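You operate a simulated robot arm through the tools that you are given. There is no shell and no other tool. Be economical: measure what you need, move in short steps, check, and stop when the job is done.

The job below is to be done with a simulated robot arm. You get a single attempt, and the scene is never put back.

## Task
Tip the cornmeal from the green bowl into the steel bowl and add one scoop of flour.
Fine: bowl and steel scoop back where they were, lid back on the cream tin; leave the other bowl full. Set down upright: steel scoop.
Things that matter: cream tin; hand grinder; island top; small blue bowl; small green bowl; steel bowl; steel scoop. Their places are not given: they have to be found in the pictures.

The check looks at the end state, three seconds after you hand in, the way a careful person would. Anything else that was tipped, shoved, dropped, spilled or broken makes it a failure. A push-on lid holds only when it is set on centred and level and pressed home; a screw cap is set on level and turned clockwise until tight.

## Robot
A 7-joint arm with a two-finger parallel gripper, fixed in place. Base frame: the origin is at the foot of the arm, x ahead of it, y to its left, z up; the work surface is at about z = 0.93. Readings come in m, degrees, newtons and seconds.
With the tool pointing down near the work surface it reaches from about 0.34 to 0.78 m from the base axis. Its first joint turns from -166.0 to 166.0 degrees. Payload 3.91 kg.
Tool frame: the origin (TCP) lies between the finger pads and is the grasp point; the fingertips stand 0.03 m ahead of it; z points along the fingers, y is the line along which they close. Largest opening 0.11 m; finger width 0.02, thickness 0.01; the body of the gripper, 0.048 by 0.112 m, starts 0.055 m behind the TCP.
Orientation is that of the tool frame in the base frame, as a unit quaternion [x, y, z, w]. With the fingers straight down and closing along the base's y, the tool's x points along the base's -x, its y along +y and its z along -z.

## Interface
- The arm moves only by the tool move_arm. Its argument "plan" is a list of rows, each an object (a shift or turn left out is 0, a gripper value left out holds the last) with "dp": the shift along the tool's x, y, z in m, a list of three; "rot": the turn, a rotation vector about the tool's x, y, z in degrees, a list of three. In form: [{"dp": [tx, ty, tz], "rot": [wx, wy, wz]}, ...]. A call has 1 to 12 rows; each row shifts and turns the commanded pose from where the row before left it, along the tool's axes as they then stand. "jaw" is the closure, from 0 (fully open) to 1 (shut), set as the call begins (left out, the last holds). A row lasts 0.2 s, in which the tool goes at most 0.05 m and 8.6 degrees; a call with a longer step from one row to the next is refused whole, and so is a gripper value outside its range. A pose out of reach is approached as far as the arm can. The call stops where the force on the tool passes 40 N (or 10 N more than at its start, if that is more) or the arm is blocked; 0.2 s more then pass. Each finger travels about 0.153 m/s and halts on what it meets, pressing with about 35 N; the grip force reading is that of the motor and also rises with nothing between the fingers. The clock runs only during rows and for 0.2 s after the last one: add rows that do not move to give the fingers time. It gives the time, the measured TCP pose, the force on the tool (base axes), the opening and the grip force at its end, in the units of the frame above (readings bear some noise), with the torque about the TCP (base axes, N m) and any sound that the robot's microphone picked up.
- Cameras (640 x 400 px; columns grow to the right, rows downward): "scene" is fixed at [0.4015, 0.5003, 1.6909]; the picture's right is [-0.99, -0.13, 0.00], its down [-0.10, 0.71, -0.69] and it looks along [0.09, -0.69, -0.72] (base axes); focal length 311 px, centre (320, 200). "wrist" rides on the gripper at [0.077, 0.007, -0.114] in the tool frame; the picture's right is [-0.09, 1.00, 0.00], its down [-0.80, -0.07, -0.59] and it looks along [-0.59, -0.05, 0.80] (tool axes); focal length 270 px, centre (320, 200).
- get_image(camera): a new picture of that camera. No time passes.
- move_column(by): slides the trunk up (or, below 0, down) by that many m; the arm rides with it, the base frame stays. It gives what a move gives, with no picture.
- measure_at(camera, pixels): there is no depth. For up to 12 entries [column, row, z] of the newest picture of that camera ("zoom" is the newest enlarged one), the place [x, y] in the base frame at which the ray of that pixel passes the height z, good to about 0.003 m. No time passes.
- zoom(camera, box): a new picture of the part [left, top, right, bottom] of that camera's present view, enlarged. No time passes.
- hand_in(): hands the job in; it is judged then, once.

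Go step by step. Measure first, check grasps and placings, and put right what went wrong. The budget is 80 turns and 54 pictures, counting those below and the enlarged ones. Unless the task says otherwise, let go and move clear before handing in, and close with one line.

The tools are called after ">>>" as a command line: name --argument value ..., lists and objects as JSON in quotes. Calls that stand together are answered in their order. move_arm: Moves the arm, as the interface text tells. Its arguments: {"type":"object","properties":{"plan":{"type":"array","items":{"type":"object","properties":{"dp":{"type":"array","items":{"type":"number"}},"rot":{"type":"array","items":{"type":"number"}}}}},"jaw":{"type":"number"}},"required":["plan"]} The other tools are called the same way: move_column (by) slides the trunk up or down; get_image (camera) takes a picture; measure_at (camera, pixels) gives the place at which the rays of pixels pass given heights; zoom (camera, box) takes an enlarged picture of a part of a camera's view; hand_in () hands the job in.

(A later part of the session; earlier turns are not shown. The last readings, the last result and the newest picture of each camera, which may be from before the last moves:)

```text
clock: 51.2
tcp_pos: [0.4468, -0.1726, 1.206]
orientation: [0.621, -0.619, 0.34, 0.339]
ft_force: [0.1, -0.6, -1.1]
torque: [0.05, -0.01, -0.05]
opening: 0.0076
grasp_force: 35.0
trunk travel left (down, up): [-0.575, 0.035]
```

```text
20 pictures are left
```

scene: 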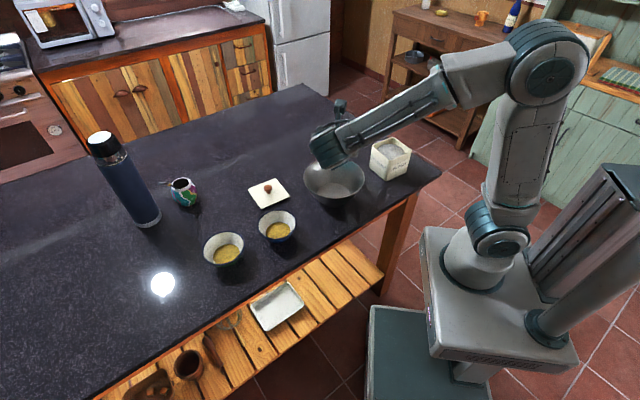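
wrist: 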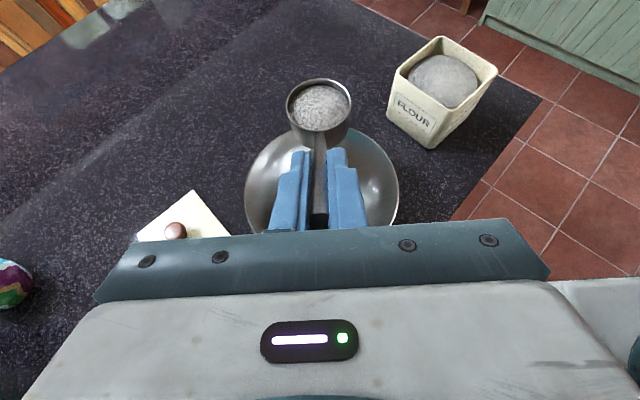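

The full scoop is above the bowl centre. I'll lower it about 9 cm, then begin rotating about the cup to pour.

>>> move_arm --plan '[{"dp": [-0.0126, 0, 0.0081]}, {"dp": [-0.021, 0, 0.0135]}, {"dp": [-0.021, 0, 0.0135]}, {"dp": [-0.0126, 0, 0.0081]}, {"dp": [-0.0084, 0, 0.0054]}, {}]'

>>> move_arm --plan '[{"dp": [0.0091, 0, -0.00097], "rot": [0, -6, 0]}, {"dp": [0.0091, 0, -0.00097], "rot": [0, -6, 0]}, {"dp": [0.0091, 0, -0.00097], "rot": [0, -6, 0]}, {"dp": [0.0091, 0, -0.00097], "rot": [0, -6, 0]}, {"dp": [0.0091, 0, -0.00097], "rot": [0, -6, 0]}, {"dp": [0.0091, 0, -0.00097], "rot": [0, -6, 0]}, {"dp": [0.0091, 0, -0.00097], "rot": [0, -6, 0]}, {"dp": [0.0091, 0, -0.00097], "rot": [0, -6, 0]}, {"dp": [0.0091, 0, -0.00097], "rot": [0, -6, 0]}, {"dp": [0.0091, 0, -0.00097], "rot": [0, -6, 0]}, {"dp": [0.0091, 0, -0.00097], "rot": [0, -6, 0]}, {"dp": [0.0091, 0, -0.00097], "rot": [0, -6, 0]}]'

>>> get_image --camera "wrist"

```text
clock: 52.6
tcp_pos: [0.4465, -0.174, 1.1173]
orientation: [0.621, -0.62, 0.339, 0.339]
ft_force: [-0.9, 0.3, -1.4]
torque: [0.1, 0.0, 0.0]
opening: 0.0076
grasp_force: 35.0
trunk travel left (down, up): [-0.575, 0.035]
```

```text
clock: 55.2
tcp_pos: [0.4461, -0.2634, 1.1688]
orientation: [-0.701, 0.701, 0.091, 0.091]
ft_force: [-1.2, 0.3, -0.8]
torque: [-0.02, -0.06, -0.01]
opening: 0.0081
grasp_force: 34.7
trunk travel left (down, up): [-0.575, 0.035]
```

```text
19 pictures are left
```

wrist: 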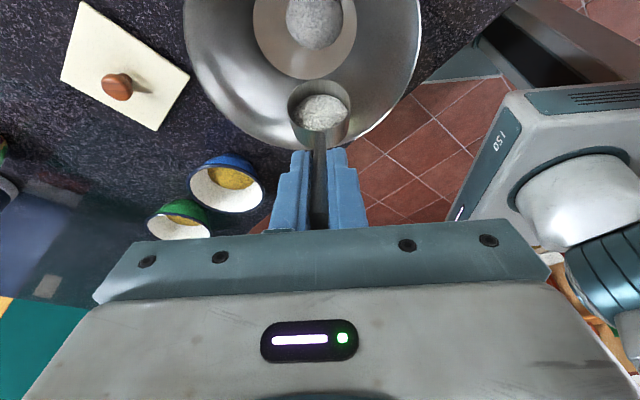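

Flour is falling near the bowl's centre (320,20). I'll continue rotating and hold.

>>> move_arm --plan '[{"dp": [0.0091, 0, -0.00097], "rot": [0, -6, 0]}, {"dp": [0.0091, 0, -0.00097], "rot": [0, -6, 0]}, {"dp": [0.0091, 0, -0.00097], "rot": [0, -6, 0]}, {"dp": [0.0091, 0, -0.00097], "rot": [0, -6, 0]}, {"dp": [0.0091, 0, -0.00097], "rot": [0, -6, 0]}, {"dp": [0.0091, 0, -0.00097], "rot": [0, -6, 0]}, {"dp": [0.0091, 0, -0.00097], "rot": [0, -6, 0]}, {"dp": [0.0091, 0, -0.00097], "rot": [0, -6, 0]}, {"dp": [0.0091, 0, -0.00097], "rot": [0, -6, 0]}, {}, {}, {}]'

>>> get_image --camera "wrist"

>>> zoom --camera "scene" --box '[280, 110, 400, 210]'

```text
clock: 57.8
tcp_pos: [0.4467, -0.3291, 1.1267]
orientation: [-0.584, 0.584, 0.399, 0.399]
ft_force: [0.0, 0.3, -0.8]
torque: [-0.03, 0.01, -0.04]
opening: 0.0076
grasp_force: 35.5
trunk travel left (down, up): [-0.575, 0.035]
```

```text
18 pictures are left
```

wrist: 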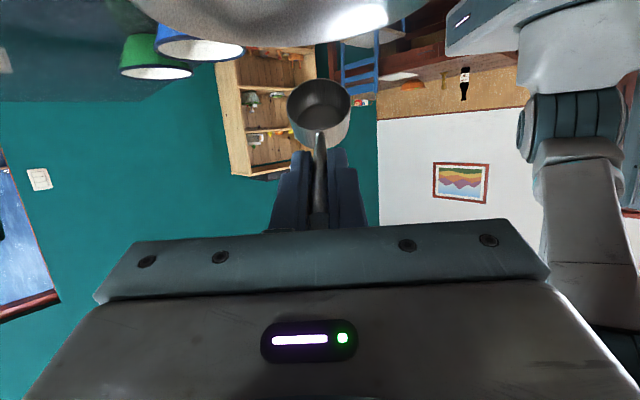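

```text
4.00 times, centred on (340, 160) of scene
```

zoom: 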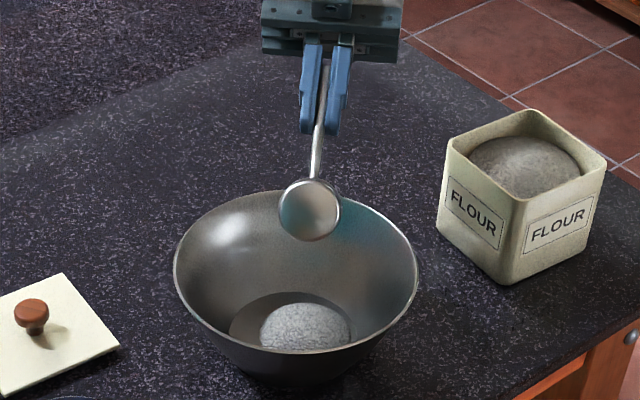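

The scoop is empty and the flour sits in the bowl. I'll rotate back upright and lift away.

>>> move_arm --plan '[{"dp": [-0.01246, 0, 0.00294], "rot": [0, 8.4, 0]}, {"dp": [-0.01246, 0, 0.00294], "rot": [0, 8.4, 0]}, {"dp": [-0.01246, 0, 0.00294], "rot": [0, 8.4, 0]}, {"dp": [-0.01246, 0, 0.00294], "rot": [0, 8.4, 0]}, {"dp": [-0.01246, 0, 0.00294], "rot": [0, 8.4, 0]}, {"dp": [-0.01246, 0, 0.00294], "rot": [0, 8.4, 0]}, {"dp": [-0.01246, 0, 0.00294], "rot": [0, 8.4, 0]}, {"dp": [-0.01246, 0, 0.00294], "rot": [0, 8.4, 0]}, {"dp": [-0.01246, 0, 0.00294], "rot": [0, 8.4, 0]}, {"dp": [-0.01246, 0, 0.00294], "rot": [0, 8.4, 0]}, {"dp": [-0.01246, 0, 0.00294], "rot": [0, 8.4, 0]}, {"dp": [-0.01246, 0, 0.00294], "rot": [0, 8.4, 0]}]'

>>> move_arm --plan '[{"dp": [-0.01246, 0, 0.00294], "rot": [0, 8.4, 0]}, {"dp": [-0.01246, 0, 0.00294], "rot": [0, 8.4, 0]}, {"dp": [-0.01246, 0, 0.00294], "rot": [0, 8.4, 0]}, {"dp": [0.025, 0, -0.016]}, {"dp": [0.025, 0, -0.016]}, {"dp": [0.025, 0, -0.016]}, {"rot": [-6.12, 0, 3.91]}, {"rot": [-6.12, 0, 3.91]}, {"rot": [-6.12, 0, 3.91]}, {"rot": [-6.12, 0, 3.91]}, {}]'

```text
clock: 60.4
tcp_pos: [0.4479, -0.1952, 1.1489]
orientation: [0.68, -0.679, 0.196, 0.197]
ft_force: [-0.6, -0.2, 0.2]
torque: [0.01, 0.0, 0.05]
opening: 0.0078
grasp_force: 34.3
trunk travel left (down, up): [-0.575, 0.035]
```

```text
clock: 62.8
tcp_pos: [0.4472, -0.1728, 1.2079]
orientation: [-0.445, 0.756, -0.243, -0.414]
ft_force: [0.1, 0.0, -0.2]
torque: [0.06, -0.02, 0.01]
opening: 0.008
grasp_force: 35.3
trunk travel left (down, up): [-0.575, 0.035]
```

Orientation matches the pick-up pose. I'll translate back above the scoop's place.

>>> move_arm --plan '[{"dp": [0.01103, -0.03468, 0.02078]}, {"dp": [0.01103, -0.03468, 0.02078]}, {"dp": [0.01103, -0.03468, 0.02078]}, {"dp": [0.01103, -0.03468, 0.02078]}, {"dp": [0.01103, -0.03468, 0.02078]}, {"dp": [0.01103, -0.03468, 0.02078]}, {}]'

>>> move_arm --plan '[{"dp": [-0.0337, 0, 0.0216]}, {"dp": [-0.0337, 0, 0.0216]}, {"dp": [-0.0337, 0, 0.0216]}, {"dp": [-0.0253, 0, 0.0162]}, {"dp": [-0.0168, 0, 0.0108]}, {}]'

```text
clock: 64.4
tcp_pos: [0.5592, -0.3976, 1.1964]
orientation: [-0.445, 0.756, -0.244, -0.414]
ft_force: [-0.4, 0.7, -1.5]
torque: [0.02, -0.04, 0.0]
opening: 0.008
grasp_force: 35.0
trunk travel left (down, up): [-0.575, 0.035]
```

```text
clock: 65.8
tcp_pos: [0.5595, -0.3974, 1.0252]
orientation: [-0.444, 0.756, -0.243, -0.414]
ft_force: [-0.4, -0.2, -0.4]
torque: [0.02, -0.02, 0.0]
opening: 0.0078
grasp_force: 35.1
trunk travel left (down, up): [-0.575, 0.035]
```

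>>> move_arm --plan '[{"dp": [-0.0126, 0, 0.0081]}, {"dp": [-0.0084, 0, 0.0054]}, {"dp": [-0.0017, -0.001, 0.0011]}, {}]'

>>> move_arm --plan '[{"dp": [-0.0008, 0, 0.0005]}, {"dp": [-0.0008, 0, 0.0005]}, {}]'

>>> get_image --camera "wrist"

```text
clock: 66.8
tcp_pos: [0.5613, -0.3985, 0.9975]
orientation: [-0.445, 0.756, -0.244, -0.414]
ft_force: [-0.4, -0.1, -1.5]
torque: [0.05, -0.05, 0.02]
opening: 0.0078
grasp_force: 35.0
trunk travel left (down, up): [-0.575, 0.035]
```

```text
clock: 67.6
tcp_pos: [0.5604, -0.3986, 0.9961]
orientation: [-0.446, 0.756, -0.244, -0.413]
ft_force: [-0.5, 0.7, 1.8]
torque: [-0.13, 0.16, -0.04]
opening: 0.008
grasp_force: 34.7
trunk travel left (down, up): [-0.575, 0.035]
```

```text
16 pictures are left
```

wrist: 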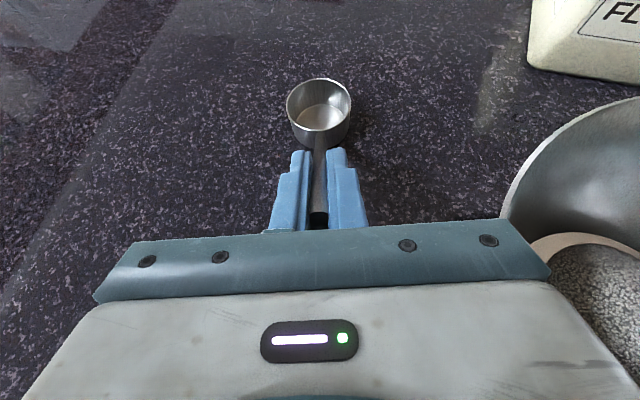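

The cup touches the table at the original pose. I'll open halfway and retreat along the handle.

>>> move_arm --plan '[{}, {}, {}, {"dp": [0, 0, -0.02]}, {"dp": [0, 0, -0.035]}, {"dp": [0, 0, -0.04]}, {"dp": [0.03, 0, -0.03]}, {"dp": [0.035, 0, -0.022]}, {"dp": [0.035, 0, -0.022]}]' --jaw 0.5

>>> zoom --camera "wrist" --box '[200, 0, 480, 230]'

```text
clock: 69.6
tcp_pos: [0.6029, -0.3201, 1.1722]
orientation: [-0.446, 0.755, -0.243, -0.414]
ft_force: [0.0, 0.0, 0.4]
torque: [0.02, 0.02, 0.06]
opening: 0.0549
grasp_force: 0.0
trunk travel left (down, up): [-0.575, 0.035]
```

```text
1.74 times, centred on (340, 115) of wrist
```

zoom: 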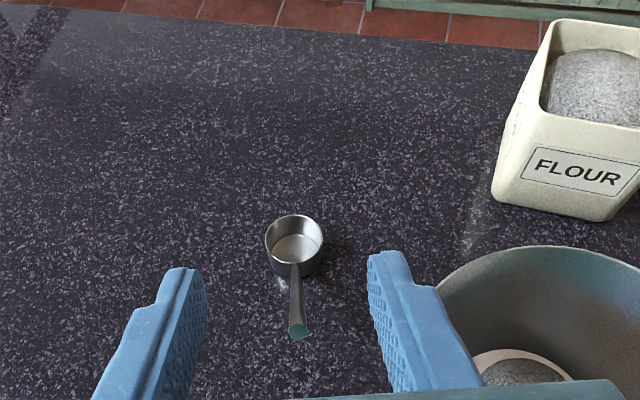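

The scoop is standing upright in its place. I'll restore the vertical tool orientation.

>>> move_arm --plan '[{"dp": [0.02, 0, -0.02], "rot": [0, -8.2, 0]}, {"rot": [0, -8.2, 0]}, {"rot": [0, -8.2, 0]}, {"rot": [0, -8.2, 0]}, {"rot": [0, -8.2, 0]}, {"rot": [0, -8.2, 0]}, {"rot": [0, -8.2, 0]}, {}]' --jaw 0

>>> move_arm --plan '[{"rot": [0, 0, 7.64]}, {"rot": [0, 0, 7.64]}, {"rot": [0, 0, 7.64]}, {"rot": [0, 0, 7.64]}, {"rot": [0, 0, 7.64]}, {"rot": [0, 0, 7.64]}, {"rot": [0, 0, 7.64]}, {"rot": [0, 0, 7.62]}, {}]'

```text
clock: 71.4
tcp_pos: [0.6075, -0.3147, 1.1993]
orientation: [-0.508, 0.862, 0.002, 0.0]
ft_force: [0.0, 0.0, 0.3]
torque: [0.03, -0.01, -0.01]
opening: 0.1102
grasp_force: 0.1
trunk travel left (down, up): [-0.575, 0.035]
```

```text
clock: 73.4
tcp_pos: [0.6064, -0.3155, 1.1992]
orientation: [0.002, 1.0, 0.0, 0.0]
ft_force: [-0.1, -0.2, -1.1]
torque: [-0.02, -0.02, 0.0]
opening: 0.1099
grasp_force: 0.0
trunk travel left (down, up): [-0.575, 0.035]
```

I'll go above the lid knob and descend to the earlier grip height.

>>> move_arm --plan '[{"dp": [-0.032, 0.0225, 0]}, {"dp": [-0.032, 0.0225, 0]}, {"dp": [0, 0, 0.045]}, {"dp": [0, 0, 0.045]}, {"dp": [0, 0, 0.045]}, {"dp": [0, 0, 0.045]}, {"dp": [0, 0, 0.025]}, {"dp": [0, 0, 0.018]}, {}]'

>>> get_image --camera "wrist"

```text
clock: 75.2
tcp_pos: [0.6731, -0.2698, 0.998]
orientation: [0.001, 1.0, -0.002, 0.011]
ft_force: [-3.3, 0.8, 20.9]
torque: [1.2, 0.0, 0.45]
opening: 0.11
grasp_force: 0.0
trunk travel left (down, up): [-0.575, 0.035]
stopped in row 8: the force on the tool passed its limit at 54 N (the readings are from after the stop); the commanded pose is now the measured one
```

```text
14 pictures are left
```

wrist: 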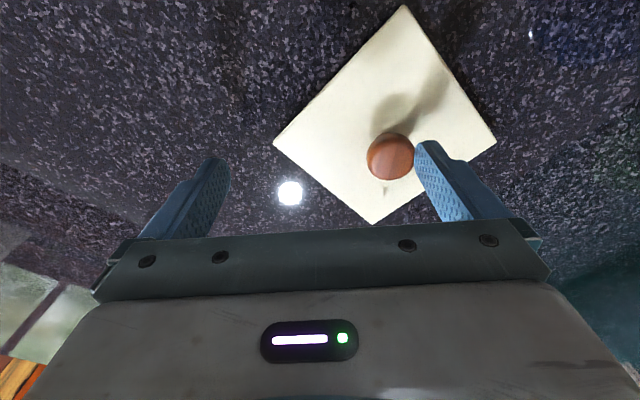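

The right finger landed on the knob; the lid isn't where I assumed. I'll raise and re-measure.

>>> move_arm --plan '[{"dp": [0, 0, -0.02]}, {"dp": [0, 0, -0.04]}, {"dp": [0, 0, -0.04]}, {}]'

>>> get_image --camera "wrist"

```text
clock: 76.2
tcp_pos: [0.6738, -0.2701, 1.0912]
orientation: [0.001, 1.0, -0.002, 0.008]
ft_force: [0.2, -0.2, 0.6]
torque: [0.02, -0.04, 0.0]
opening: 0.11
grasp_force: 0.0
trunk travel left (down, up): [-0.575, 0.035]
```

```text
13 pictures are left
```

wrist: 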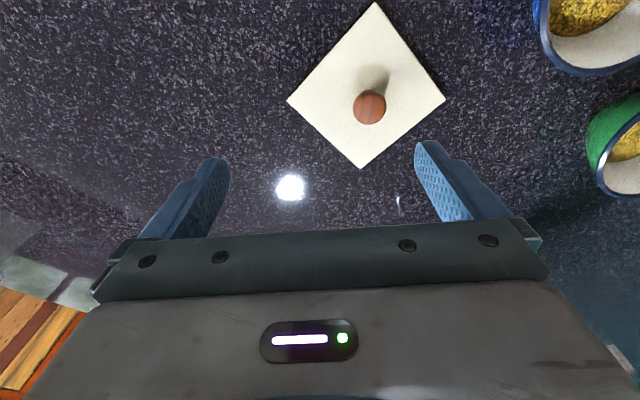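

>>> measure_at --camera "wrist" --pixels '[[369, 105, 0.965], [286, 101, 0.938], [375, 2, 0.938], [445, 100, 0.938], [361, 168, 0.938], [366, 118, 0.94]]'

```text
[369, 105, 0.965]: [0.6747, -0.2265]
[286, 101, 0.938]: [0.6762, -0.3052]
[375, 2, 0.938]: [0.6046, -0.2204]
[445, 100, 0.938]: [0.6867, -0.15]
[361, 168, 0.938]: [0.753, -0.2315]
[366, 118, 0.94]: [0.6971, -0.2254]
```

The knob is around (0.676,-0.227), so the lid was shifted about 4 cm in y, with yaw nearly unchanged. I'll level the tool, centre over the knob and check from lower.

>>> move_arm --plan '[{"rot": [-0.2, 0.9, -0.1]}, {"dp": [-0.003, 0.0433, 0]}, {"dp": [0, 0, 0.04]}, {"dp": [0, 0, 0.02]}, {}]'

>>> zoom --camera "wrist" --box '[180, 0, 460, 230]'

```text
clock: 77.4
tcp_pos: [0.6741, -0.227, 1.031]
orientation: [0.0, 1.0, 0.0, 0.001]
ft_force: [0.0, 0.1, 0.0]
torque: [-0.03, 0.03, 0.03]
opening: 0.1098
grasp_force: 0.0
trunk travel left (down, up): [-0.575, 0.035]
```

```text
1.74 times, centred on (320, 115) of wrist
```

zoom: 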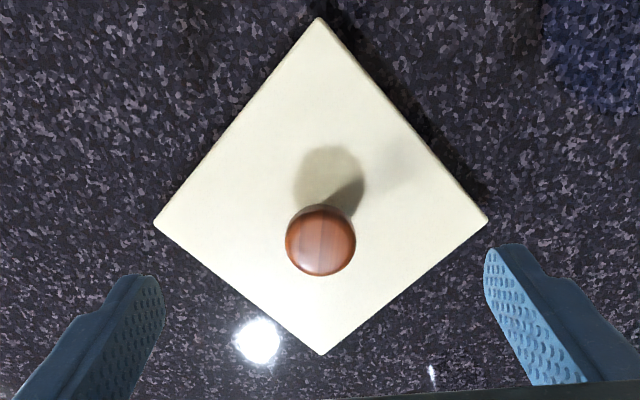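

>>> measure_at --camera "zoom" --pixels '[[320, 240, 0.965], [153, 222, 0.936], [317, 16, 0.936], [488, 220, 0.936], [319, 356, 0.936]]'

```text
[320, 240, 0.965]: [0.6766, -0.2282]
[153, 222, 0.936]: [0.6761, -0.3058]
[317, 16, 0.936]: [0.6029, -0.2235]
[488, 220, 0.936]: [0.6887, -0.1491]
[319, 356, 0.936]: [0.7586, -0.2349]
```

Knob at (0.6766,-0.228). I'll centre and descend to grip height, then check the knob's picture row against the original grip (row 178).

>>> move_arm --plan '[{"dp": [-0.003, -0.001, 0]}, {"dp": [0, 0, 0.03]}, {"dp": [0, 0, 0.02]}, {"dp": [0, 0, 0.007]}, {}]'

>>> get_image --camera "wrist"

```text
clock: 78.6
tcp_pos: [0.6793, -0.2272, 0.9745]
orientation: [0.0, 1.0, 0.0, -0.001]
ft_force: [0.1, 0.7, -0.1]
torque: [0.01, 0.01, 0.0]
opening: 0.1103
grasp_force: 0.0
trunk travel left (down, up): [-0.575, 0.035]
```

```text
11 pictures are left
```

wrist: 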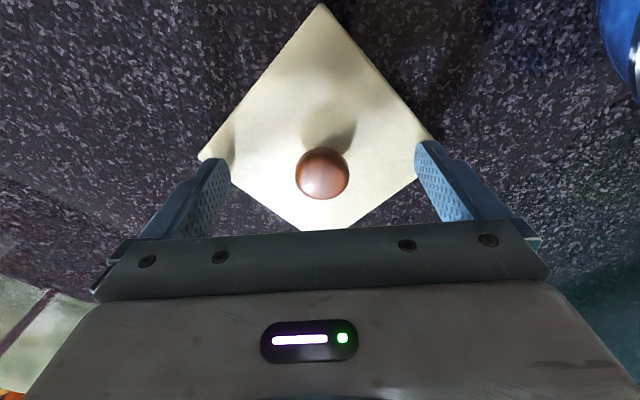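

Knob is at row 173, about 4 mm off my earlier relative grip; I'll shift and close, then lift slowly.

>>> move_arm --plan '[{"dp": [0.004, 0, 0.001]}, {}]'

>>> move_arm --plan '[{}, {}, {}, {}]' --jaw 1

>>> move_arm --plan '[{"dp": [0, 0, -0.005]}, {"dp": [0, 0, -0.01]}, {"dp": [0, 0, -0.02]}, {"dp": [0, 0, -0.03]}, {"dp": [0, 0, -0.04]}, {"dp": [0, 0, -0.04]}, {"dp": [0, 0, -0.04]}, {"dp": [0, 0, -0.02]}, {"rot": [0, 0, 1.8]}, {}]'

>>> get_image --camera "wrist"

```text
clock: 79.2
tcp_pos: [0.6748, -0.2276, 0.9738]
orientation: [0.0, 1.0, 0.0, -0.001]
ft_force: [0.0, -0.3, -0.4]
torque: [0.01, -0.03, 0.01]
opening: 0.1099
grasp_force: 0.1
trunk travel left (down, up): [-0.575, 0.035]
```

```text
clock: 80.2
tcp_pos: [0.6739, -0.2272, 0.9741]
orientation: [0.0, 1.0, 0.0, -0.001]
ft_force: [0.2, 0.1, 1.4]
torque: [0.02, -0.02, -0.02]
opening: 0.0282
grasp_force: 35.3
trunk travel left (down, up): [-0.575, 0.035]
```

```text
clock: 82.4
tcp_pos: [0.6759, -0.2281, 1.1796]
orientation: [0.016, 1.0, 0.0, 0.0]
ft_force: [-0.1, 0.4, -0.6]
torque: [0.02, 0.04, 0.01]
opening: 0.028
grasp_force: 35.4
trunk travel left (down, up): [-0.575, 0.035]
```

```text
10 pictures are left
```

wrist: 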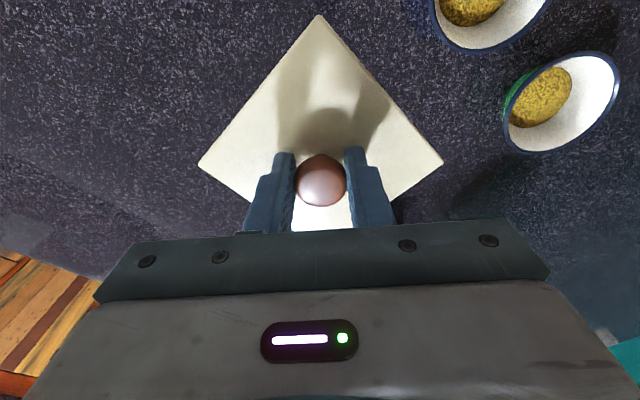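

The lid sits in hand as it did after removal. I'll measure its yaw and centre in hand.

>>> measure_at --camera "wrist" --pixels '[[198, 165, 1.145], [320, 15, 1.145], [443, 161, 1.145]]'

>>> zoom --camera "scene" --box '[355, 130, 425, 190]'

```text
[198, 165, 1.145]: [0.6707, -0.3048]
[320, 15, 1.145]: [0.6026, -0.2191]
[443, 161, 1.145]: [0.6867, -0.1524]
```

```text
6.67 times, centred on (390, 160) of scene
```

zoom: 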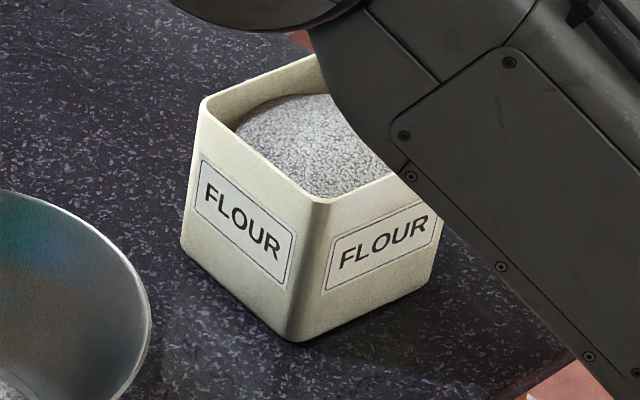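

The lid's yaw (84.0° diagonal) matches the tin. I'll carry it back above the tin.

>>> move_arm --plan '[{"dp": [0.0168, -0.0083, 0]}, {"dp": [0.0367, -0.0182, 0]}, {"dp": [0.0367, -0.0182, 0]}, {"dp": [0.0367, -0.0182, 0]}, {"dp": [0.0367, -0.0182, 0]}, {"dp": [0.0367, -0.0182, 0]}, {"dp": [0.0367, -0.0182, 0]}, {"dp": [0.0367, -0.0182, 0]}, {"dp": [0.0367, -0.0182, 0]}, {"dp": [0.0367, -0.0182, 0]}, {"dp": [0.0367, -0.0182, 0]}, {"dp": [0.0204, -0.0098, 0]}]'

>>> move_arm --plan '[{}, {"dp": [0, 0, 0.03]}, {"dp": [0, 0, 0.03]}, {"dp": [0, 0, 0.02]}, {"dp": [0, 0, 0.01]}, {}]'

>>> zoom --camera "scene" --box '[345, 90, 435, 190]'

```text
clock: 85.0
tcp_pos: [0.2645, -0.4145, 1.1788]
orientation: [0.016, 1.0, 0.0, 0.001]
ft_force: [-0.6, 0.0, 0.1]
torque: [0.05, -0.01, 0.0]
opening: 0.0281
grasp_force: 35.3
trunk travel left (down, up): [-0.575, 0.035]
```

```text
clock: 86.4
tcp_pos: [0.2659, -0.4147, 1.0892]
orientation: [0.016, 1.0, 0.0, 0.0]
ft_force: [-0.3, -1.3, -0.5]
torque: [-0.02, -0.03, 0.04]
opening: 0.0281
grasp_force: 35.2
trunk travel left (down, up): [-0.575, 0.035]
```

```text
4.00 times, centred on (390, 140) of scene
```

zoom: 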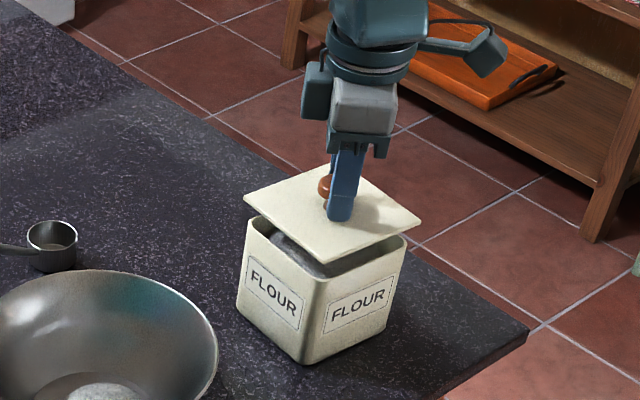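

Aligned over the tin. I'll lower it and press home.

>>> move_arm --plan '[{"dp": [0, 0, 0.004]}, {"dp": [0, 0, 0.004]}, {"dp": [0, 0, 0.004]}, {"dp": [0, 0, 0.003]}, {}]'

>>> move_arm --plan '[{"dp": [0, 0, 0.002]}, {"dp": [0, 0, 0.002]}, {"dp": [0, 0, 0.002]}, {"dp": [0, 0, 0.002]}, {}]'

```text
clock: 87.6
tcp_pos: [0.2638, -0.4144, 1.0743]
orientation: [0.015, 1.0, 0.0, 0.0]
ft_force: [0.4, -0.7, -1.2]
torque: [-0.02, 0.03, 0.01]
opening: 0.0282
grasp_force: 35.0
trunk travel left (down, up): [-0.575, 0.035]
```

```text
clock: 88.8
tcp_pos: [0.2644, -0.4144, 1.0673]
orientation: [0.016, 1.0, -0.001, 0.001]
ft_force: [1.4, 0.1, 7.0]
torque: [0.0, -0.01, 0.0]
opening: 0.0281
grasp_force: 35.4
trunk travel left (down, up): [-0.575, 0.035]
```

>>> move_arm --plan '[{"dp": [0, 0, 0.002]}, {"dp": [0, 0, 0.002]}, {"dp": [0, 0, 0.002]}, {"dp": [0, 0, 0.003]}, {"dp": [0, 0, 0.003]}, {}]'

>>> zoom --camera "scene" --box '[345, 90, 435, 190]'

```text
clock: 89.5
tcp_pos: [0.2658, -0.4154, 1.0662]
orientation: [0.015, 1.0, -0.005, 0.004]
ft_force: [-2.3, 5.3, 18.5]
torque: [0.36, 0.27, -0.01]
opening: 0.0285
grasp_force: 35.0
trunk travel left (down, up): [-0.575, 0.035]
stopped in row 3: the force on the tool passed its limit at 43 N (the readings are from after the stop); the commanded pose is now the measured one
```

```text
4.00 times, centred on (390, 140) of scene
```

zoom: 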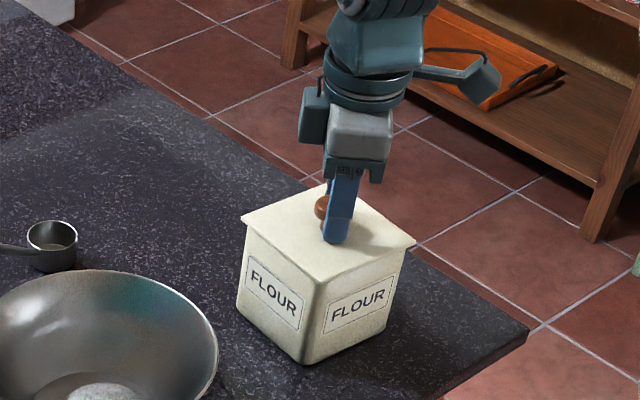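

The lid's corners match the original picture (241,216), (416,243), (325,272), but no snap was heard. I'll unload the press, then open carefully so nothing drags.

>>> move_arm --plan '[{"dp": [0, 0, -0.001], "rot": [0, 0, 0]}, {}]'

>>> move_arm --plan '[{}, {}]' --jaw 0.7

>>> move_arm --plan '[{"dp": [0, 0, -0.005]}, {"dp": [0, 0, -0.02]}, {"dp": [0, 0, -0.03]}, {}]'

>>> zoom --camera "scene" --box '[345, 90, 435, 190]'

```text
clock: 90.1
tcp_pos: [0.2658, -0.4162, 1.0662]
orientation: [0.017, 1.0, -0.005, 0.002]
ft_force: [-2.3, 5.5, 13.1]
torque: [0.06, -0.07, 0.02]
opening: 0.0282
grasp_force: 34.9
trunk travel left (down, up): [-0.575, 0.035]
```

```text
clock: 90.7
tcp_pos: [0.2655, -0.4173, 1.0653]
orientation: [0.016, 1.0, -0.004, 0.002]
ft_force: [-0.1, 0.1, 0.3]
torque: [-0.01, 0.02, 0.02]
opening: 0.0332
grasp_force: 0.0
trunk travel left (down, up): [-0.575, 0.035]
heard: snap
```

```text
clock: 91.7
tcp_pos: [0.2658, -0.4174, 1.1209]
orientation: [0.015, 1.0, -0.003, 0.003]
ft_force: [-0.9, -1.1, -0.6]
torque: [-0.02, -0.04, 0.01]
opening: 0.0333
grasp_force: 0.0
trunk travel left (down, up): [-0.575, 0.035]
```

```text
4.00 times, centred on (390, 140) of scene
```

zoom: 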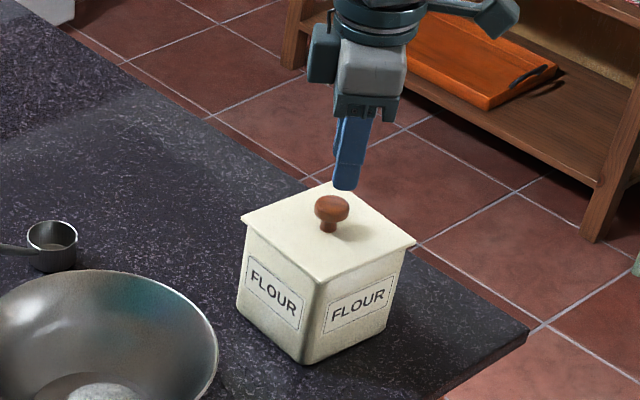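

The lid is on and sits level. To be sure, I'll press the knob centrally with closed fingers.

>>> move_arm --plan '[{"dp": [0, 0.002, 0]}, {}, {}]' --jaw 1

>>> move_arm --plan '[{"dp": [0, 0, 0.015]}, {"dp": [0, 0, 0.005]}, {"dp": [0, 0, 0.004]}, {"dp": [0, 0, 0.004]}, {"dp": [0, 0, 0.004]}, {"dp": [0, 0, 0.004]}, {"dp": [0, 0, 0.004]}]'

```text
clock: 92.5
tcp_pos: [0.2662, -0.4154, 1.1201]
orientation: [0.015, 1.0, -0.003, 0.002]
ft_force: [-0.4, -0.6, -0.6]
torque: [0.01, 0.0, 0.0]
opening: 0.0
grasp_force: 35.0
trunk travel left (down, up): [-0.575, 0.035]
```

```text
clock: 94.0
tcp_pos: [0.2658, -0.4149, 1.0898]
orientation: [0.015, 1.0, -0.01, 0.006]
ft_force: [-5.6, 10.3, 19.2]
torque: [0.3, 0.25, -0.02]
opening: 0.0
grasp_force: 34.5
trunk travel left (down, up): [-0.575, 0.035]
stopped in row 7: the force on the tool passed its limit at 46 N (the readings are from after the stop); the commanded pose is now the measured one
```

46 N with no further movement: the lid is home (it had snapped on at release). I'll raise, level the tool, and measure the green bowl from the last wrist picture (562,103).

>>> measure_at --camera "wrist" --pixels '[[562, 103, 0.97], [562, 103, 0.99], [562, 103, 1.01], [502, 110, 0.985], [620, 90, 0.985], [575, 50, 0.985], [545, 153, 0.985]]'

>>> measure_at --camera "scene" --pixels '[[223.3, 248.9, 0.97], [223.3, 248.9, 0.99], [223.3, 248.9, 1.01], [201.9, 250, 0.985], [245, 247, 0.985], [333.7, 177.2, 1.016]]'

>>> move_arm --plan '[{"dp": [0, 0, -0.02]}, {"dp": [0, 0, -0.04]}, {"dp": [0, 0, -0.04], "rot": [-1.15, 0.69, -1.72]}, {"dp": [0, 0, -0.04]}, {}]' --jaw 0

```text
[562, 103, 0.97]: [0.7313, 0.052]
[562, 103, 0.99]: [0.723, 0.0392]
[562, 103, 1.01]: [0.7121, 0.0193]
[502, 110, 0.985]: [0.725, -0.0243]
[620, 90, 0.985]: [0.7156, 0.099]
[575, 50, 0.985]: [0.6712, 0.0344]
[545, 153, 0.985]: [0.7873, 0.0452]
```

```text
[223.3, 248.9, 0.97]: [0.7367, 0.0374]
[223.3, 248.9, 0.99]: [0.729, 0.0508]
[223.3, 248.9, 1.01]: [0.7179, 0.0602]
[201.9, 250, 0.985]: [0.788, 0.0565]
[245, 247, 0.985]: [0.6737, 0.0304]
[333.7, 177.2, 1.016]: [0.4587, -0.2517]
```

```text
clock: 95.2
tcp_pos: [0.2641, -0.4145, 1.2295]
orientation: [0.001, 1.0, 0.001, -0.001]
ft_force: [0.6, 0.6, -1.3]
torque: [-0.01, 0.0, 0.03]
opening: 0.1098
grasp_force: 0.0
trunk travel left (down, up): [-0.575, 0.035]
```

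Lid is seated. Green bowl rim centre is (0.729,0.045), rim z≈0.98, radius about 0.058. I'll grip its rim wall on the near-left side (azimuth 120°). First I travel over at height.

>>> move_arm --plan '[{"dp": [-0.0282, 0.0355, 0]}, {"dp": [-0.0282, 0.0355, 0]}, {"dp": [-0.0282, 0.0355, 0]}, {"dp": [-0.0282, 0.0355, 0]}, {"dp": [-0.0282, 0.0355, 0]}, {"dp": [-0.0282, 0.0355, 0]}, {"dp": [-0.0282, 0.0355, 0]}, {"dp": [-0.0282, 0.0355, 0]}, {"dp": [-0.0282, 0.0355, 0]}, {"dp": [-0.0282, 0.0355, 0]}, {"dp": [-0.0282, 0.0355, 0]}, {"dp": [-0.0282, 0.0355, 0]}]' --jaw 0.67

>>> move_arm --plan '[{"dp": [-0.0282, 0.0355, 0]}, {"dp": [-0.0282, 0.0355, 0]}, {"dp": [-0.0282, 0.0355, 0]}, {"rot": [0, 0, -7.5]}, {"rot": [0, 0, -7.5]}, {"rot": [0, 0, -7.5]}, {"rot": [0, 0, -7.5]}, {"dp": [0, 0, 0.03], "rot": [6.67, 0, 0]}, {"dp": [0, 0, 0.03], "rot": [6.67, 0, 0]}, {"dp": [0, 0, 0.02], "rot": [6.66, 0, 0]}, {}]'

>>> get_image --camera "wrist"

```text
clock: 97.8
tcp_pos: [0.6058, 0.0106, 1.2292]
orientation: [0.001, 1.0, 0.001, -0.002]
ft_force: [1.0, 0.3, -0.8]
torque: [0.0, 0.0, -0.02]
opening: 0.0365
grasp_force: 0.1
trunk travel left (down, up): [-0.575, 0.035]
```

```text
clock: 100.2
tcp_pos: [0.6945, 0.1093, 1.1502]
orientation: [-0.254, 0.952, -0.166, 0.045]
ft_force: [-0.8, -0.6, 0.4]
torque: [0.0, -0.03, 0.01]
opening: 0.036
grasp_force: 0.1
trunk travel left (down, up): [-0.575, 0.035]
```

```text
5 pictures are left
```

wrist: 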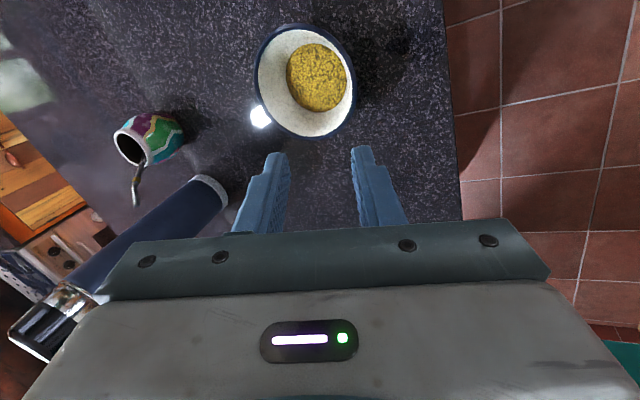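

Five pictures remain. The green bowl rim spans (253–357, 23–138); I'll measure it at rim height.

>>> measure_at --camera "wrist" --pixels '[[306, 80, 0.98], [253, 80, 0.98], [357, 82, 0.98], [300, 23, 0.98], [310, 138, 0.98], [306, 80, 0.99], [318, 77, 0.945], [347, 77, 0.945], [286, 77, 0.945]]'

```text
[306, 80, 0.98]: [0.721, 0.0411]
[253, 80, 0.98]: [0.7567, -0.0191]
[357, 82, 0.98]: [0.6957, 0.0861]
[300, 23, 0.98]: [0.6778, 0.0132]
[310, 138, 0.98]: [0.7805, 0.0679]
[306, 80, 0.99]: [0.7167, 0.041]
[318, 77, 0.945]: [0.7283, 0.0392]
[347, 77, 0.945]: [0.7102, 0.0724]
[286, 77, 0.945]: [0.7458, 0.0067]
```

>>> move_arm --plan '[{"dp": [0.0014, 0.0137, 0.03]}, {"dp": [0.0014, 0.0137, 0.03]}, {"dp": [0.0013, 0.0137, 0.03]}, {}, {"dp": [0, 0, 0.02]}, {"dp": [0, 0, 0.01]}, {}]'

>>> get_image --camera "wrist"

```text
clock: 101.8
tcp_pos: [0.6896, 0.1059, 1.0234]
orientation: [-0.254, 0.952, -0.167, 0.044]
ft_force: [0.2, -0.3, 0.2]
torque: [-0.02, 0.0, -0.02]
opening: 0.0364
grasp_force: 0.0
trunk travel left (down, up): [-0.575, 0.035]
```

```text
4 pictures are left
```

wrist: 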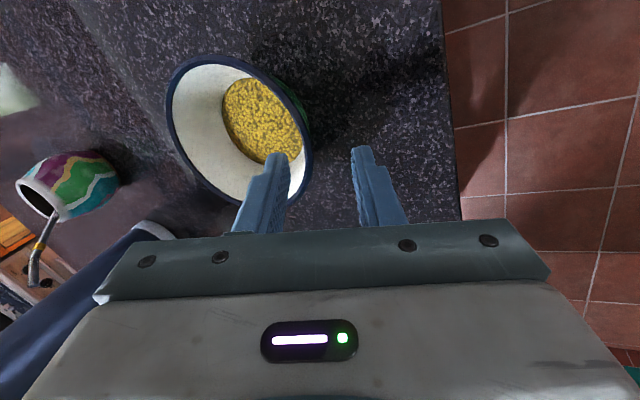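

The rim (col ~312 at row 150) lies between the fingers, about 5 mm to the inner side. I'll shift slightly, advance, and close.

>>> move_arm --plan '[{"dp": [0.003, -0.004, 0]}, {"dp": [0, 0, 0.015]}, {"dp": [0, 0, 0.015]}, {"dp": [0, 0, 0.009]}, {}]'

>>> move_arm --plan '[{}, {}, {}]' --jaw 1

```text
clock: 103.0
tcp_pos: [0.6964, 0.09, 0.9877]
orientation: [-0.254, 0.952, -0.166, 0.044]
ft_force: [0.2, 0.0, 0.2]
torque: [0.01, -0.03, 0.01]
opening: 0.0365
grasp_force: 0.1
trunk travel left (down, up): [-0.575, 0.035]
```

```text
clock: 103.8
tcp_pos: [0.6971, 0.0891, 0.9903]
orientation: [-0.254, 0.952, -0.166, 0.046]
ft_force: [4.5, -4.1, 14.0]
torque: [-1.11, -0.31, 0.25]
opening: 0.0056
grasp_force: 35.2
trunk travel left (down, up): [-0.575, 0.035]
```

The rim wall is gripped (opening 5.6 mm). I'll lift slowly and check.

>>> move_arm --plan '[{"dp": [0, -0.0017, -0.0047]}, {"dp": [0, -0.0034, -0.0094]}, {"dp": [0, -0.0068, -0.0188]}, {"dp": [0, -0.0068, -0.0188]}, {"dp": [0, -0.0068, -0.0188]}, {}]'

>>> zoom --camera "scene" --box '[160, 150, 320, 280]'

```text
clock: 105.2
tcp_pos: [0.6965, 0.091, 1.0622]
orientation: [-0.254, 0.952, -0.166, 0.044]
ft_force: [0.0, -0.3, -1.8]
torque: [0.09, 0.0, 0.05]
opening: 0.0032
grasp_force: 35.4
trunk travel left (down, up): [-0.575, 0.035]
```

```text
3.08 times, centred on (240, 215) of scene
```

zoom: 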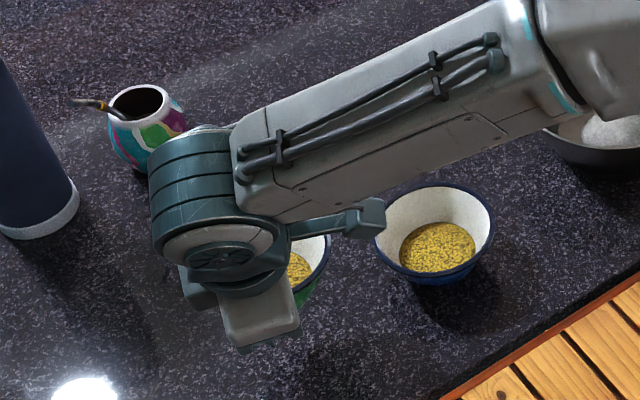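

The bowl is lifted and held. I'll raise it further, then yaw −30°, and carry it toward the steel bowl.

>>> move_arm --plan '[{"dp": [0, -0.0055, -0.015]}, {"dp": [0, -0.0109, -0.0301]}, {"dp": [0, -0.0109, -0.0301]}, {"dp": [0, -0.0109, -0.0301]}, {"dp": [0, -0.0055, -0.015]}, {"rot": [0, 1.0, 2.8]}, {"rot": [0, 2.05, 5.64]}, {"rot": [0, 2.05, 5.64]}, {"rot": [0, 2.05, 5.64]}, {"rot": [0, 2.05, 5.64]}, {"rot": [0, 1.05, 2.84]}, {}]'

>>> move_arm --plan '[{"dp": [0.012, -0.0096, 0.0035]}, {"dp": [0.0245, -0.0196, 0.0071]}, {"dp": [0.0245, -0.0196, 0.0071]}, {"dp": [0.0245, -0.0196, 0.0071]}, {"dp": [0.0245, -0.0196, 0.0071]}, {"dp": [0.0245, -0.0196, 0.0071]}, {"dp": [0.0245, -0.0196, 0.0071]}, {"dp": [0.0245, -0.0196, 0.0071]}, {"dp": [0.0245, -0.0196, 0.0071]}, {"dp": [0.0245, -0.0196, 0.0071]}, {"dp": [0.012, -0.0096, 0.0035]}, {}]'

```text
clock: 107.8
tcp_pos: [0.6978, 0.0887, 1.1906]
orientation: [0.002, 0.985, -0.172, -0.002]
ft_force: [-0.5, 0.7, -1.8]
torque: [0.09, 0.02, 0.04]
opening: 0.0032
grasp_force: 34.9
trunk travel left (down, up): [-0.575, 0.035]
```

```text
clock: 110.3
tcp_pos: [0.4516, -0.1171, 1.1916]
orientation: [0.001, 0.985, -0.172, -0.001]
ft_force: [-0.3, -0.9, -0.5]
torque: [0.02, 0.01, -0.05]
opening: 0.0035
grasp_force: 35.1
trunk travel left (down, up): [-0.575, 0.035]
```

>>> get_image --camera "wrist"

```text
2 pictures are left
```

wrist: 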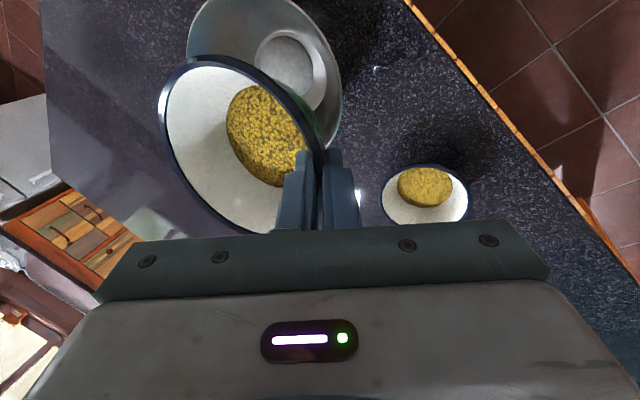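

The bowl is held well; its centre sits about 14 mm to −x of the grip line. I'll compensate, lower, and start tipping about the pouring lip.

>>> move_arm --plan '[{"dp": [-0.007, 0.009, 0.025]}, {"dp": [-0.007, 0.0092, 0.025]}, {"dp": [0, 0.0092, 0.0252]}, {}]'

>>> move_arm --plan '[{"dp": [0, -0.00405, -0.00705], "rot": [-4, 0, 0]}, {"dp": [0, -0.00405, -0.00705], "rot": [-4, 0, 0]}, {"dp": [0, -0.00405, -0.00705], "rot": [-4, 0, 0]}, {"dp": [0, -0.00405, -0.00705], "rot": [-4, 0, 0]}, {"dp": [0, -0.00405, -0.00705], "rot": [-4, 0, 0]}, {"dp": [0, -0.00405, -0.00705], "rot": [-4, 0, 0]}, {"dp": [0, -0.00405, -0.00705], "rot": [-4, 0, 0]}, {"dp": [0, -0.00405, -0.00705], "rot": [-4, 0, 0]}, {"dp": [0, -0.00405, -0.00705], "rot": [-4, 0, 0]}, {"dp": [0, -0.00405, -0.00705], "rot": [-4, 0, 0]}, {"dp": [0, -0.00405, -0.00705], "rot": [-4, 0, 0]}, {"dp": [0, -0.00405, -0.00705], "rot": [-4, 0, 0]}]'

>>> move_arm --plan '[{"dp": [0, -0.00405, -0.00705], "rot": [-4, 0, 0]}, {"dp": [0, -0.00405, -0.00705], "rot": [-4, 0, 0]}, {"dp": [0, -0.00405, -0.00705], "rot": [-4, 0, 0]}, {"dp": [0, -0.00405, -0.00705], "rot": [-4, 0, 0]}, {"dp": [0, -0.00405, -0.00705], "rot": [-4, 0, 0]}, {"dp": [0, -0.00405, -0.00705], "rot": [-4, 0, 0]}, {"dp": [0, -0.00405, -0.00705], "rot": [-4, 0, 0]}, {"dp": [0, -0.00405, -0.00705], "rot": [-4, 0, 0]}, {"dp": [0, -0.00405, -0.00705], "rot": [-4, 0, 0]}, {"dp": [0, -0.00405, -0.00705], "rot": [-4, 0, 0]}, {"dp": [0, -0.00405, -0.00705], "rot": [-4, 0, 0]}, {"dp": [0, -0.00405, -0.00705], "rot": [-4, 0, 0]}]'

```text
clock: 111.3
tcp_pos: [0.4656, -0.1181, 1.1108]
orientation: [0.001, 0.985, -0.172, -0.001]
ft_force: [1.2, 0.2, -2.1]
torque: [0.08, -0.01, 0.01]
opening: 0.0031
grasp_force: 34.5
trunk travel left (down, up): [-0.575, 0.035]
```

```text
clock: 114.0
tcp_pos: [0.4665, -0.1678, 1.1909]
orientation: [0.001, 0.97, 0.244, 0.0]
ft_force: [-0.2, -0.9, -2.0]
torque: [-0.04, 0.02, 0.03]
opening: 0.0033
grasp_force: 35.2
trunk travel left (down, up): [-0.575, 0.035]
```

```text
clock: 116.5
tcp_pos: [0.4658, -0.2607, 1.2073]
orientation: [0.0, 0.786, 0.618, 0.0]
ft_force: [0.5, -0.5, -1.0]
torque: [-0.08, -0.02, 0.01]
opening: 0.0029
grasp_force: 35.4
trunk travel left (down, up): [-0.575, 0.035]
```

Tipped 96° so far. I'll tip a bit further and hold, then look.

>>> move_arm --plan '[{"dp": [0, -0.00405, -0.00705], "rot": [-4, 0, 0]}, {"dp": [0, -0.00405, -0.00705], "rot": [-4, 0, 0]}, {"dp": [0, -0.00405, -0.00705], "rot": [-4, 0, 0]}, {"dp": [0, -0.00405, -0.00705], "rot": [-4, 0, 0]}, {"dp": [0, -0.00405, -0.00705], "rot": [-4, 0, 0]}, {"dp": [0, -0.00405, -0.00705], "rot": [-4, 0, 0]}, {}, {}, {}, {}]'

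>>> zoom --camera "scene" --box '[270, 90, 420, 220]'

```text
clock: 118.8
tcp_pos: [0.4664, -0.3025, 1.1858]
orientation: [0.001, 0.641, 0.768, 0.0]
ft_force: [-0.4, 0.6, -0.8]
torque: [-0.09, -0.01, 0.0]
opening: 0.0029
grasp_force: 35.0
trunk travel left (down, up): [-0.575, 0.035]
```

```text
3.08 times, centred on (345, 155) of scene
```

zoom: 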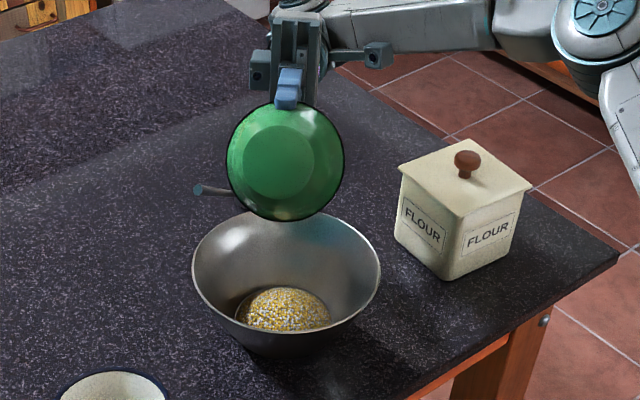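

The cornmeal is in the steel bowl and nothing is spilled in view. I'll rotate the green bowl back upright and lift clear.

>>> move_arm --plan '[{"dp": [0, 0.00658, 0.01486], "rot": [8, 0, 0]}, {"dp": [0, 0.00658, 0.01486], "rot": [8, 0, 0]}, {"dp": [0, 0.00658, 0.01486], "rot": [8, 0, 0]}, {"dp": [0, 0.00658, 0.01486], "rot": [8, 0, 0]}, {"dp": [0, 0.00658, 0.01486], "rot": [8, 0, 0]}, {"dp": [0, 0.00658, 0.01486], "rot": [8, 0, 0]}, {"dp": [0, 0.00658, 0.01486], "rot": [8, 0, 0]}, {"dp": [0, 0.00658, 0.01486], "rot": [8, 0, 0]}, {"dp": [0, 0.00658, 0.01486], "rot": [8, 0, 0]}, {"dp": [0, 0.00658, 0.01486], "rot": [8, 0, 0]}, {"dp": [0, 0.00658, 0.01486], "rot": [8, 0, 0]}, {"dp": [0, 0.00658, 0.01486], "rot": [8, 0, 0]}]'

>>> move_arm --plan '[{"dp": [0, 0.00658, 0.01486], "rot": [8, 0, 0]}, {"dp": [0, 0.00658, 0.01486], "rot": [8, 0, 0]}, {"dp": [0, 0.00658, 0.01486], "rot": [8, 0, 0]}, {"dp": [0, -0.0091, -0.0251]}, {"dp": [0, -0.0091, -0.0251]}, {"dp": [0, -0.0091, -0.0251]}, {}]'

```text
clock: 121.3
tcp_pos: [0.4667, -0.132, 1.1552]
orientation: [0.001, 0.999, 0.036, 0.0]
ft_force: [0.4, 0.4, -1.5]
torque: [0.01, -0.01, 0.03]
opening: 0.0032
grasp_force: 35.0
trunk travel left (down, up): [-0.575, 0.035]
```

```text
clock: 123.0
tcp_pos: [0.4664, -0.1161, 1.1911]
orientation: [0.001, 0.985, -0.172, -0.002]
ft_force: [-0.2, 0.9, -2.0]
torque: [0.08, 0.0, 0.0]
opening: 0.003
grasp_force: 34.6
trunk travel left (down, up): [-0.575, 0.035]
```

The pose matches the pre-pour pose. I'll carry it back, yaw +30°, and level the bowl by +6°.

>>> move_arm --plan '[{"dp": [-0.0329, 0.0276, -0.01]}, {"dp": [-0.0329, 0.0276, -0.01]}, {"dp": [-0.0329, 0.0276, -0.01]}, {"dp": [-0.0329, 0.0276, -0.01]}, {"dp": [-0.0329, 0.0276, -0.01]}, {"dp": [-0.0329, 0.0276, -0.01]}, {"dp": [-0.0329, 0.0276, -0.0103]}, {}]'

>>> move_arm --plan '[{"rot": [0, -2.05, -5.64]}, {"rot": [0, -2.05, -5.64]}, {"rot": [0, -2.05, -5.64]}, {"rot": [0, -2.05, -5.64]}, {"rot": [0, -2.05, -5.64]}, {}]'

>>> move_arm --plan '[{"dp": [0, 0.0137, 0.0376]}, {"dp": [0, 0.0137, 0.0376]}, {"dp": [0, 0.0137, 0.0376]}, {"dp": [0, 0.0103, 0.0282]}, {"rot": [3, 0, 0]}, {"rot": [3, 0, 0]}, {}]'

```text
clock: 124.8
tcp_pos: [0.6963, 0.0893, 1.1918]
orientation: [0.001, 0.985, -0.172, -0.001]
ft_force: [-0.2, -1.0, -1.2]
torque: [0.09, -0.03, 0.02]
opening: 0.0029
grasp_force: 35.1
trunk travel left (down, up): [-0.575, 0.035]
```

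```text
clock: 126.2
tcp_pos: [0.6967, 0.0898, 1.1919]
orientation: [-0.255, 0.951, -0.166, 0.045]
ft_force: [0.4, -0.7, -1.3]
torque: [0.07, 0.02, 0.04]
opening: 0.0029
grasp_force: 34.6
trunk travel left (down, up): [-0.575, 0.035]
```

```text
clock: 127.8
tcp_pos: [0.6965, 0.0904, 1.0415]
orientation: [-0.251, 0.942, -0.216, 0.058]
ft_force: [0.3, -0.2, -0.5]
torque: [0.07, 0.04, -0.02]
opening: 0.003
grasp_force: 34.5
trunk travel left (down, up): [-0.575, 0.035]
```

>>> move_arm --plan '[{"dp": [0, 0.0088, 0.018]}, {"dp": [0, 0.0066, 0.0135]}, {"dp": [0, 0.0044, 0.009]}, {}]'

>>> move_arm --plan '[{"dp": [0, 0.0009, 0.0018]}, {"dp": [0, 0.0009, 0.0018]}, {}]'

>>> move_arm --plan '[{"dp": [0, 0.00066, 0.00135]}, {}]'

>>> move_arm --plan '[{"dp": [0, 0.00066, 0.00135]}, {}]'

```text
clock: 128.8
tcp_pos: [0.6963, 0.0909, 0.9955]
orientation: [-0.252, 0.942, -0.215, 0.058]
ft_force: [0.0, 0.1, -1.9]
torque: [0.09, 0.07, -0.02]
opening: 0.0032
grasp_force: 34.9
trunk travel left (down, up): [-0.575, 0.035]
```

```text
clock: 129.6
tcp_pos: [0.6962, 0.0904, 0.991]
orientation: [-0.252, 0.942, -0.216, 0.058]
ft_force: [0.1, 0.2, -1.0]
torque: [0.06, 0.06, -0.01]
opening: 0.0034
grasp_force: 35.6
trunk travel left (down, up): [-0.575, 0.035]
```

```text
clock: 130.2
tcp_pos: [0.6961, 0.0912, 0.9916]
orientation: [-0.252, 0.942, -0.215, 0.059]
ft_force: [0.4, 0.8, 0.8]
torque: [-0.03, 0.04, 0.03]
opening: 0.0031
grasp_force: 34.9
trunk travel left (down, up): [-0.575, 0.035]
```

```text
clock: 130.8
tcp_pos: [0.6961, 0.0914, 0.9906]
orientation: [-0.253, 0.941, -0.216, 0.058]
ft_force: [0.6, 1.0, 9.1]
torque: [-0.36, 0.02, -0.01]
opening: 0.0031
grasp_force: 34.8
trunk travel left (down, up): [-0.575, 0.035]
```

The bowl has touched down almost flat (9 N, contact near its centre). I'll ease off, open slightly, and withdraw along the wall.

>>> move_arm --plan '[{"dp": [0, -0.0004, -0.0008]}, {}]'

>>> move_arm --plan '[{}, {}, {}]' --jaw 0.8

>>> move_arm --plan '[{"dp": [0, 0, -0.01]}, {"dp": [0, 0, -0.02]}, {"dp": [0, 0, -0.03]}, {"dp": [0, -0.01, -0.04]}, {"dp": [0, -0.01, -0.04]}, {"dp": [0, -0.01, -0.04]}, {"dp": [0, -0.01, -0.04]}, {}]'

```text
clock: 131.3
tcp_pos: [0.6952, 0.0913, 0.9895]
orientation: [-0.252, 0.942, -0.214, 0.058]
ft_force: [2.2, 2.2, 7.5]
torque: [-0.32, -0.06, 0.1]
opening: 0.0031
grasp_force: 35.0
trunk travel left (down, up): [-0.575, 0.035]
```

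```text
clock: 132.2
tcp_pos: [0.6958, 0.0908, 0.9899]
orientation: [-0.251, 0.942, -0.215, 0.057]
ft_force: [0.4, -0.7, 0.4]
torque: [-0.03, -0.01, 0.01]
opening: 0.0219
grasp_force: 0.1
trunk travel left (down, up): [-0.575, 0.035]
```

```text
clock: 133.9
tcp_pos: [0.6658, 0.144, 1.2056]
orientation: [-0.251, 0.942, -0.215, 0.058]
ft_force: [0.1, 0.2, -0.4]
torque: [0.01, -0.01, 0.03]
opening: 0.0222
grasp_force: 0.0
trunk travel left (down, up): [-0.575, 0.035]
```

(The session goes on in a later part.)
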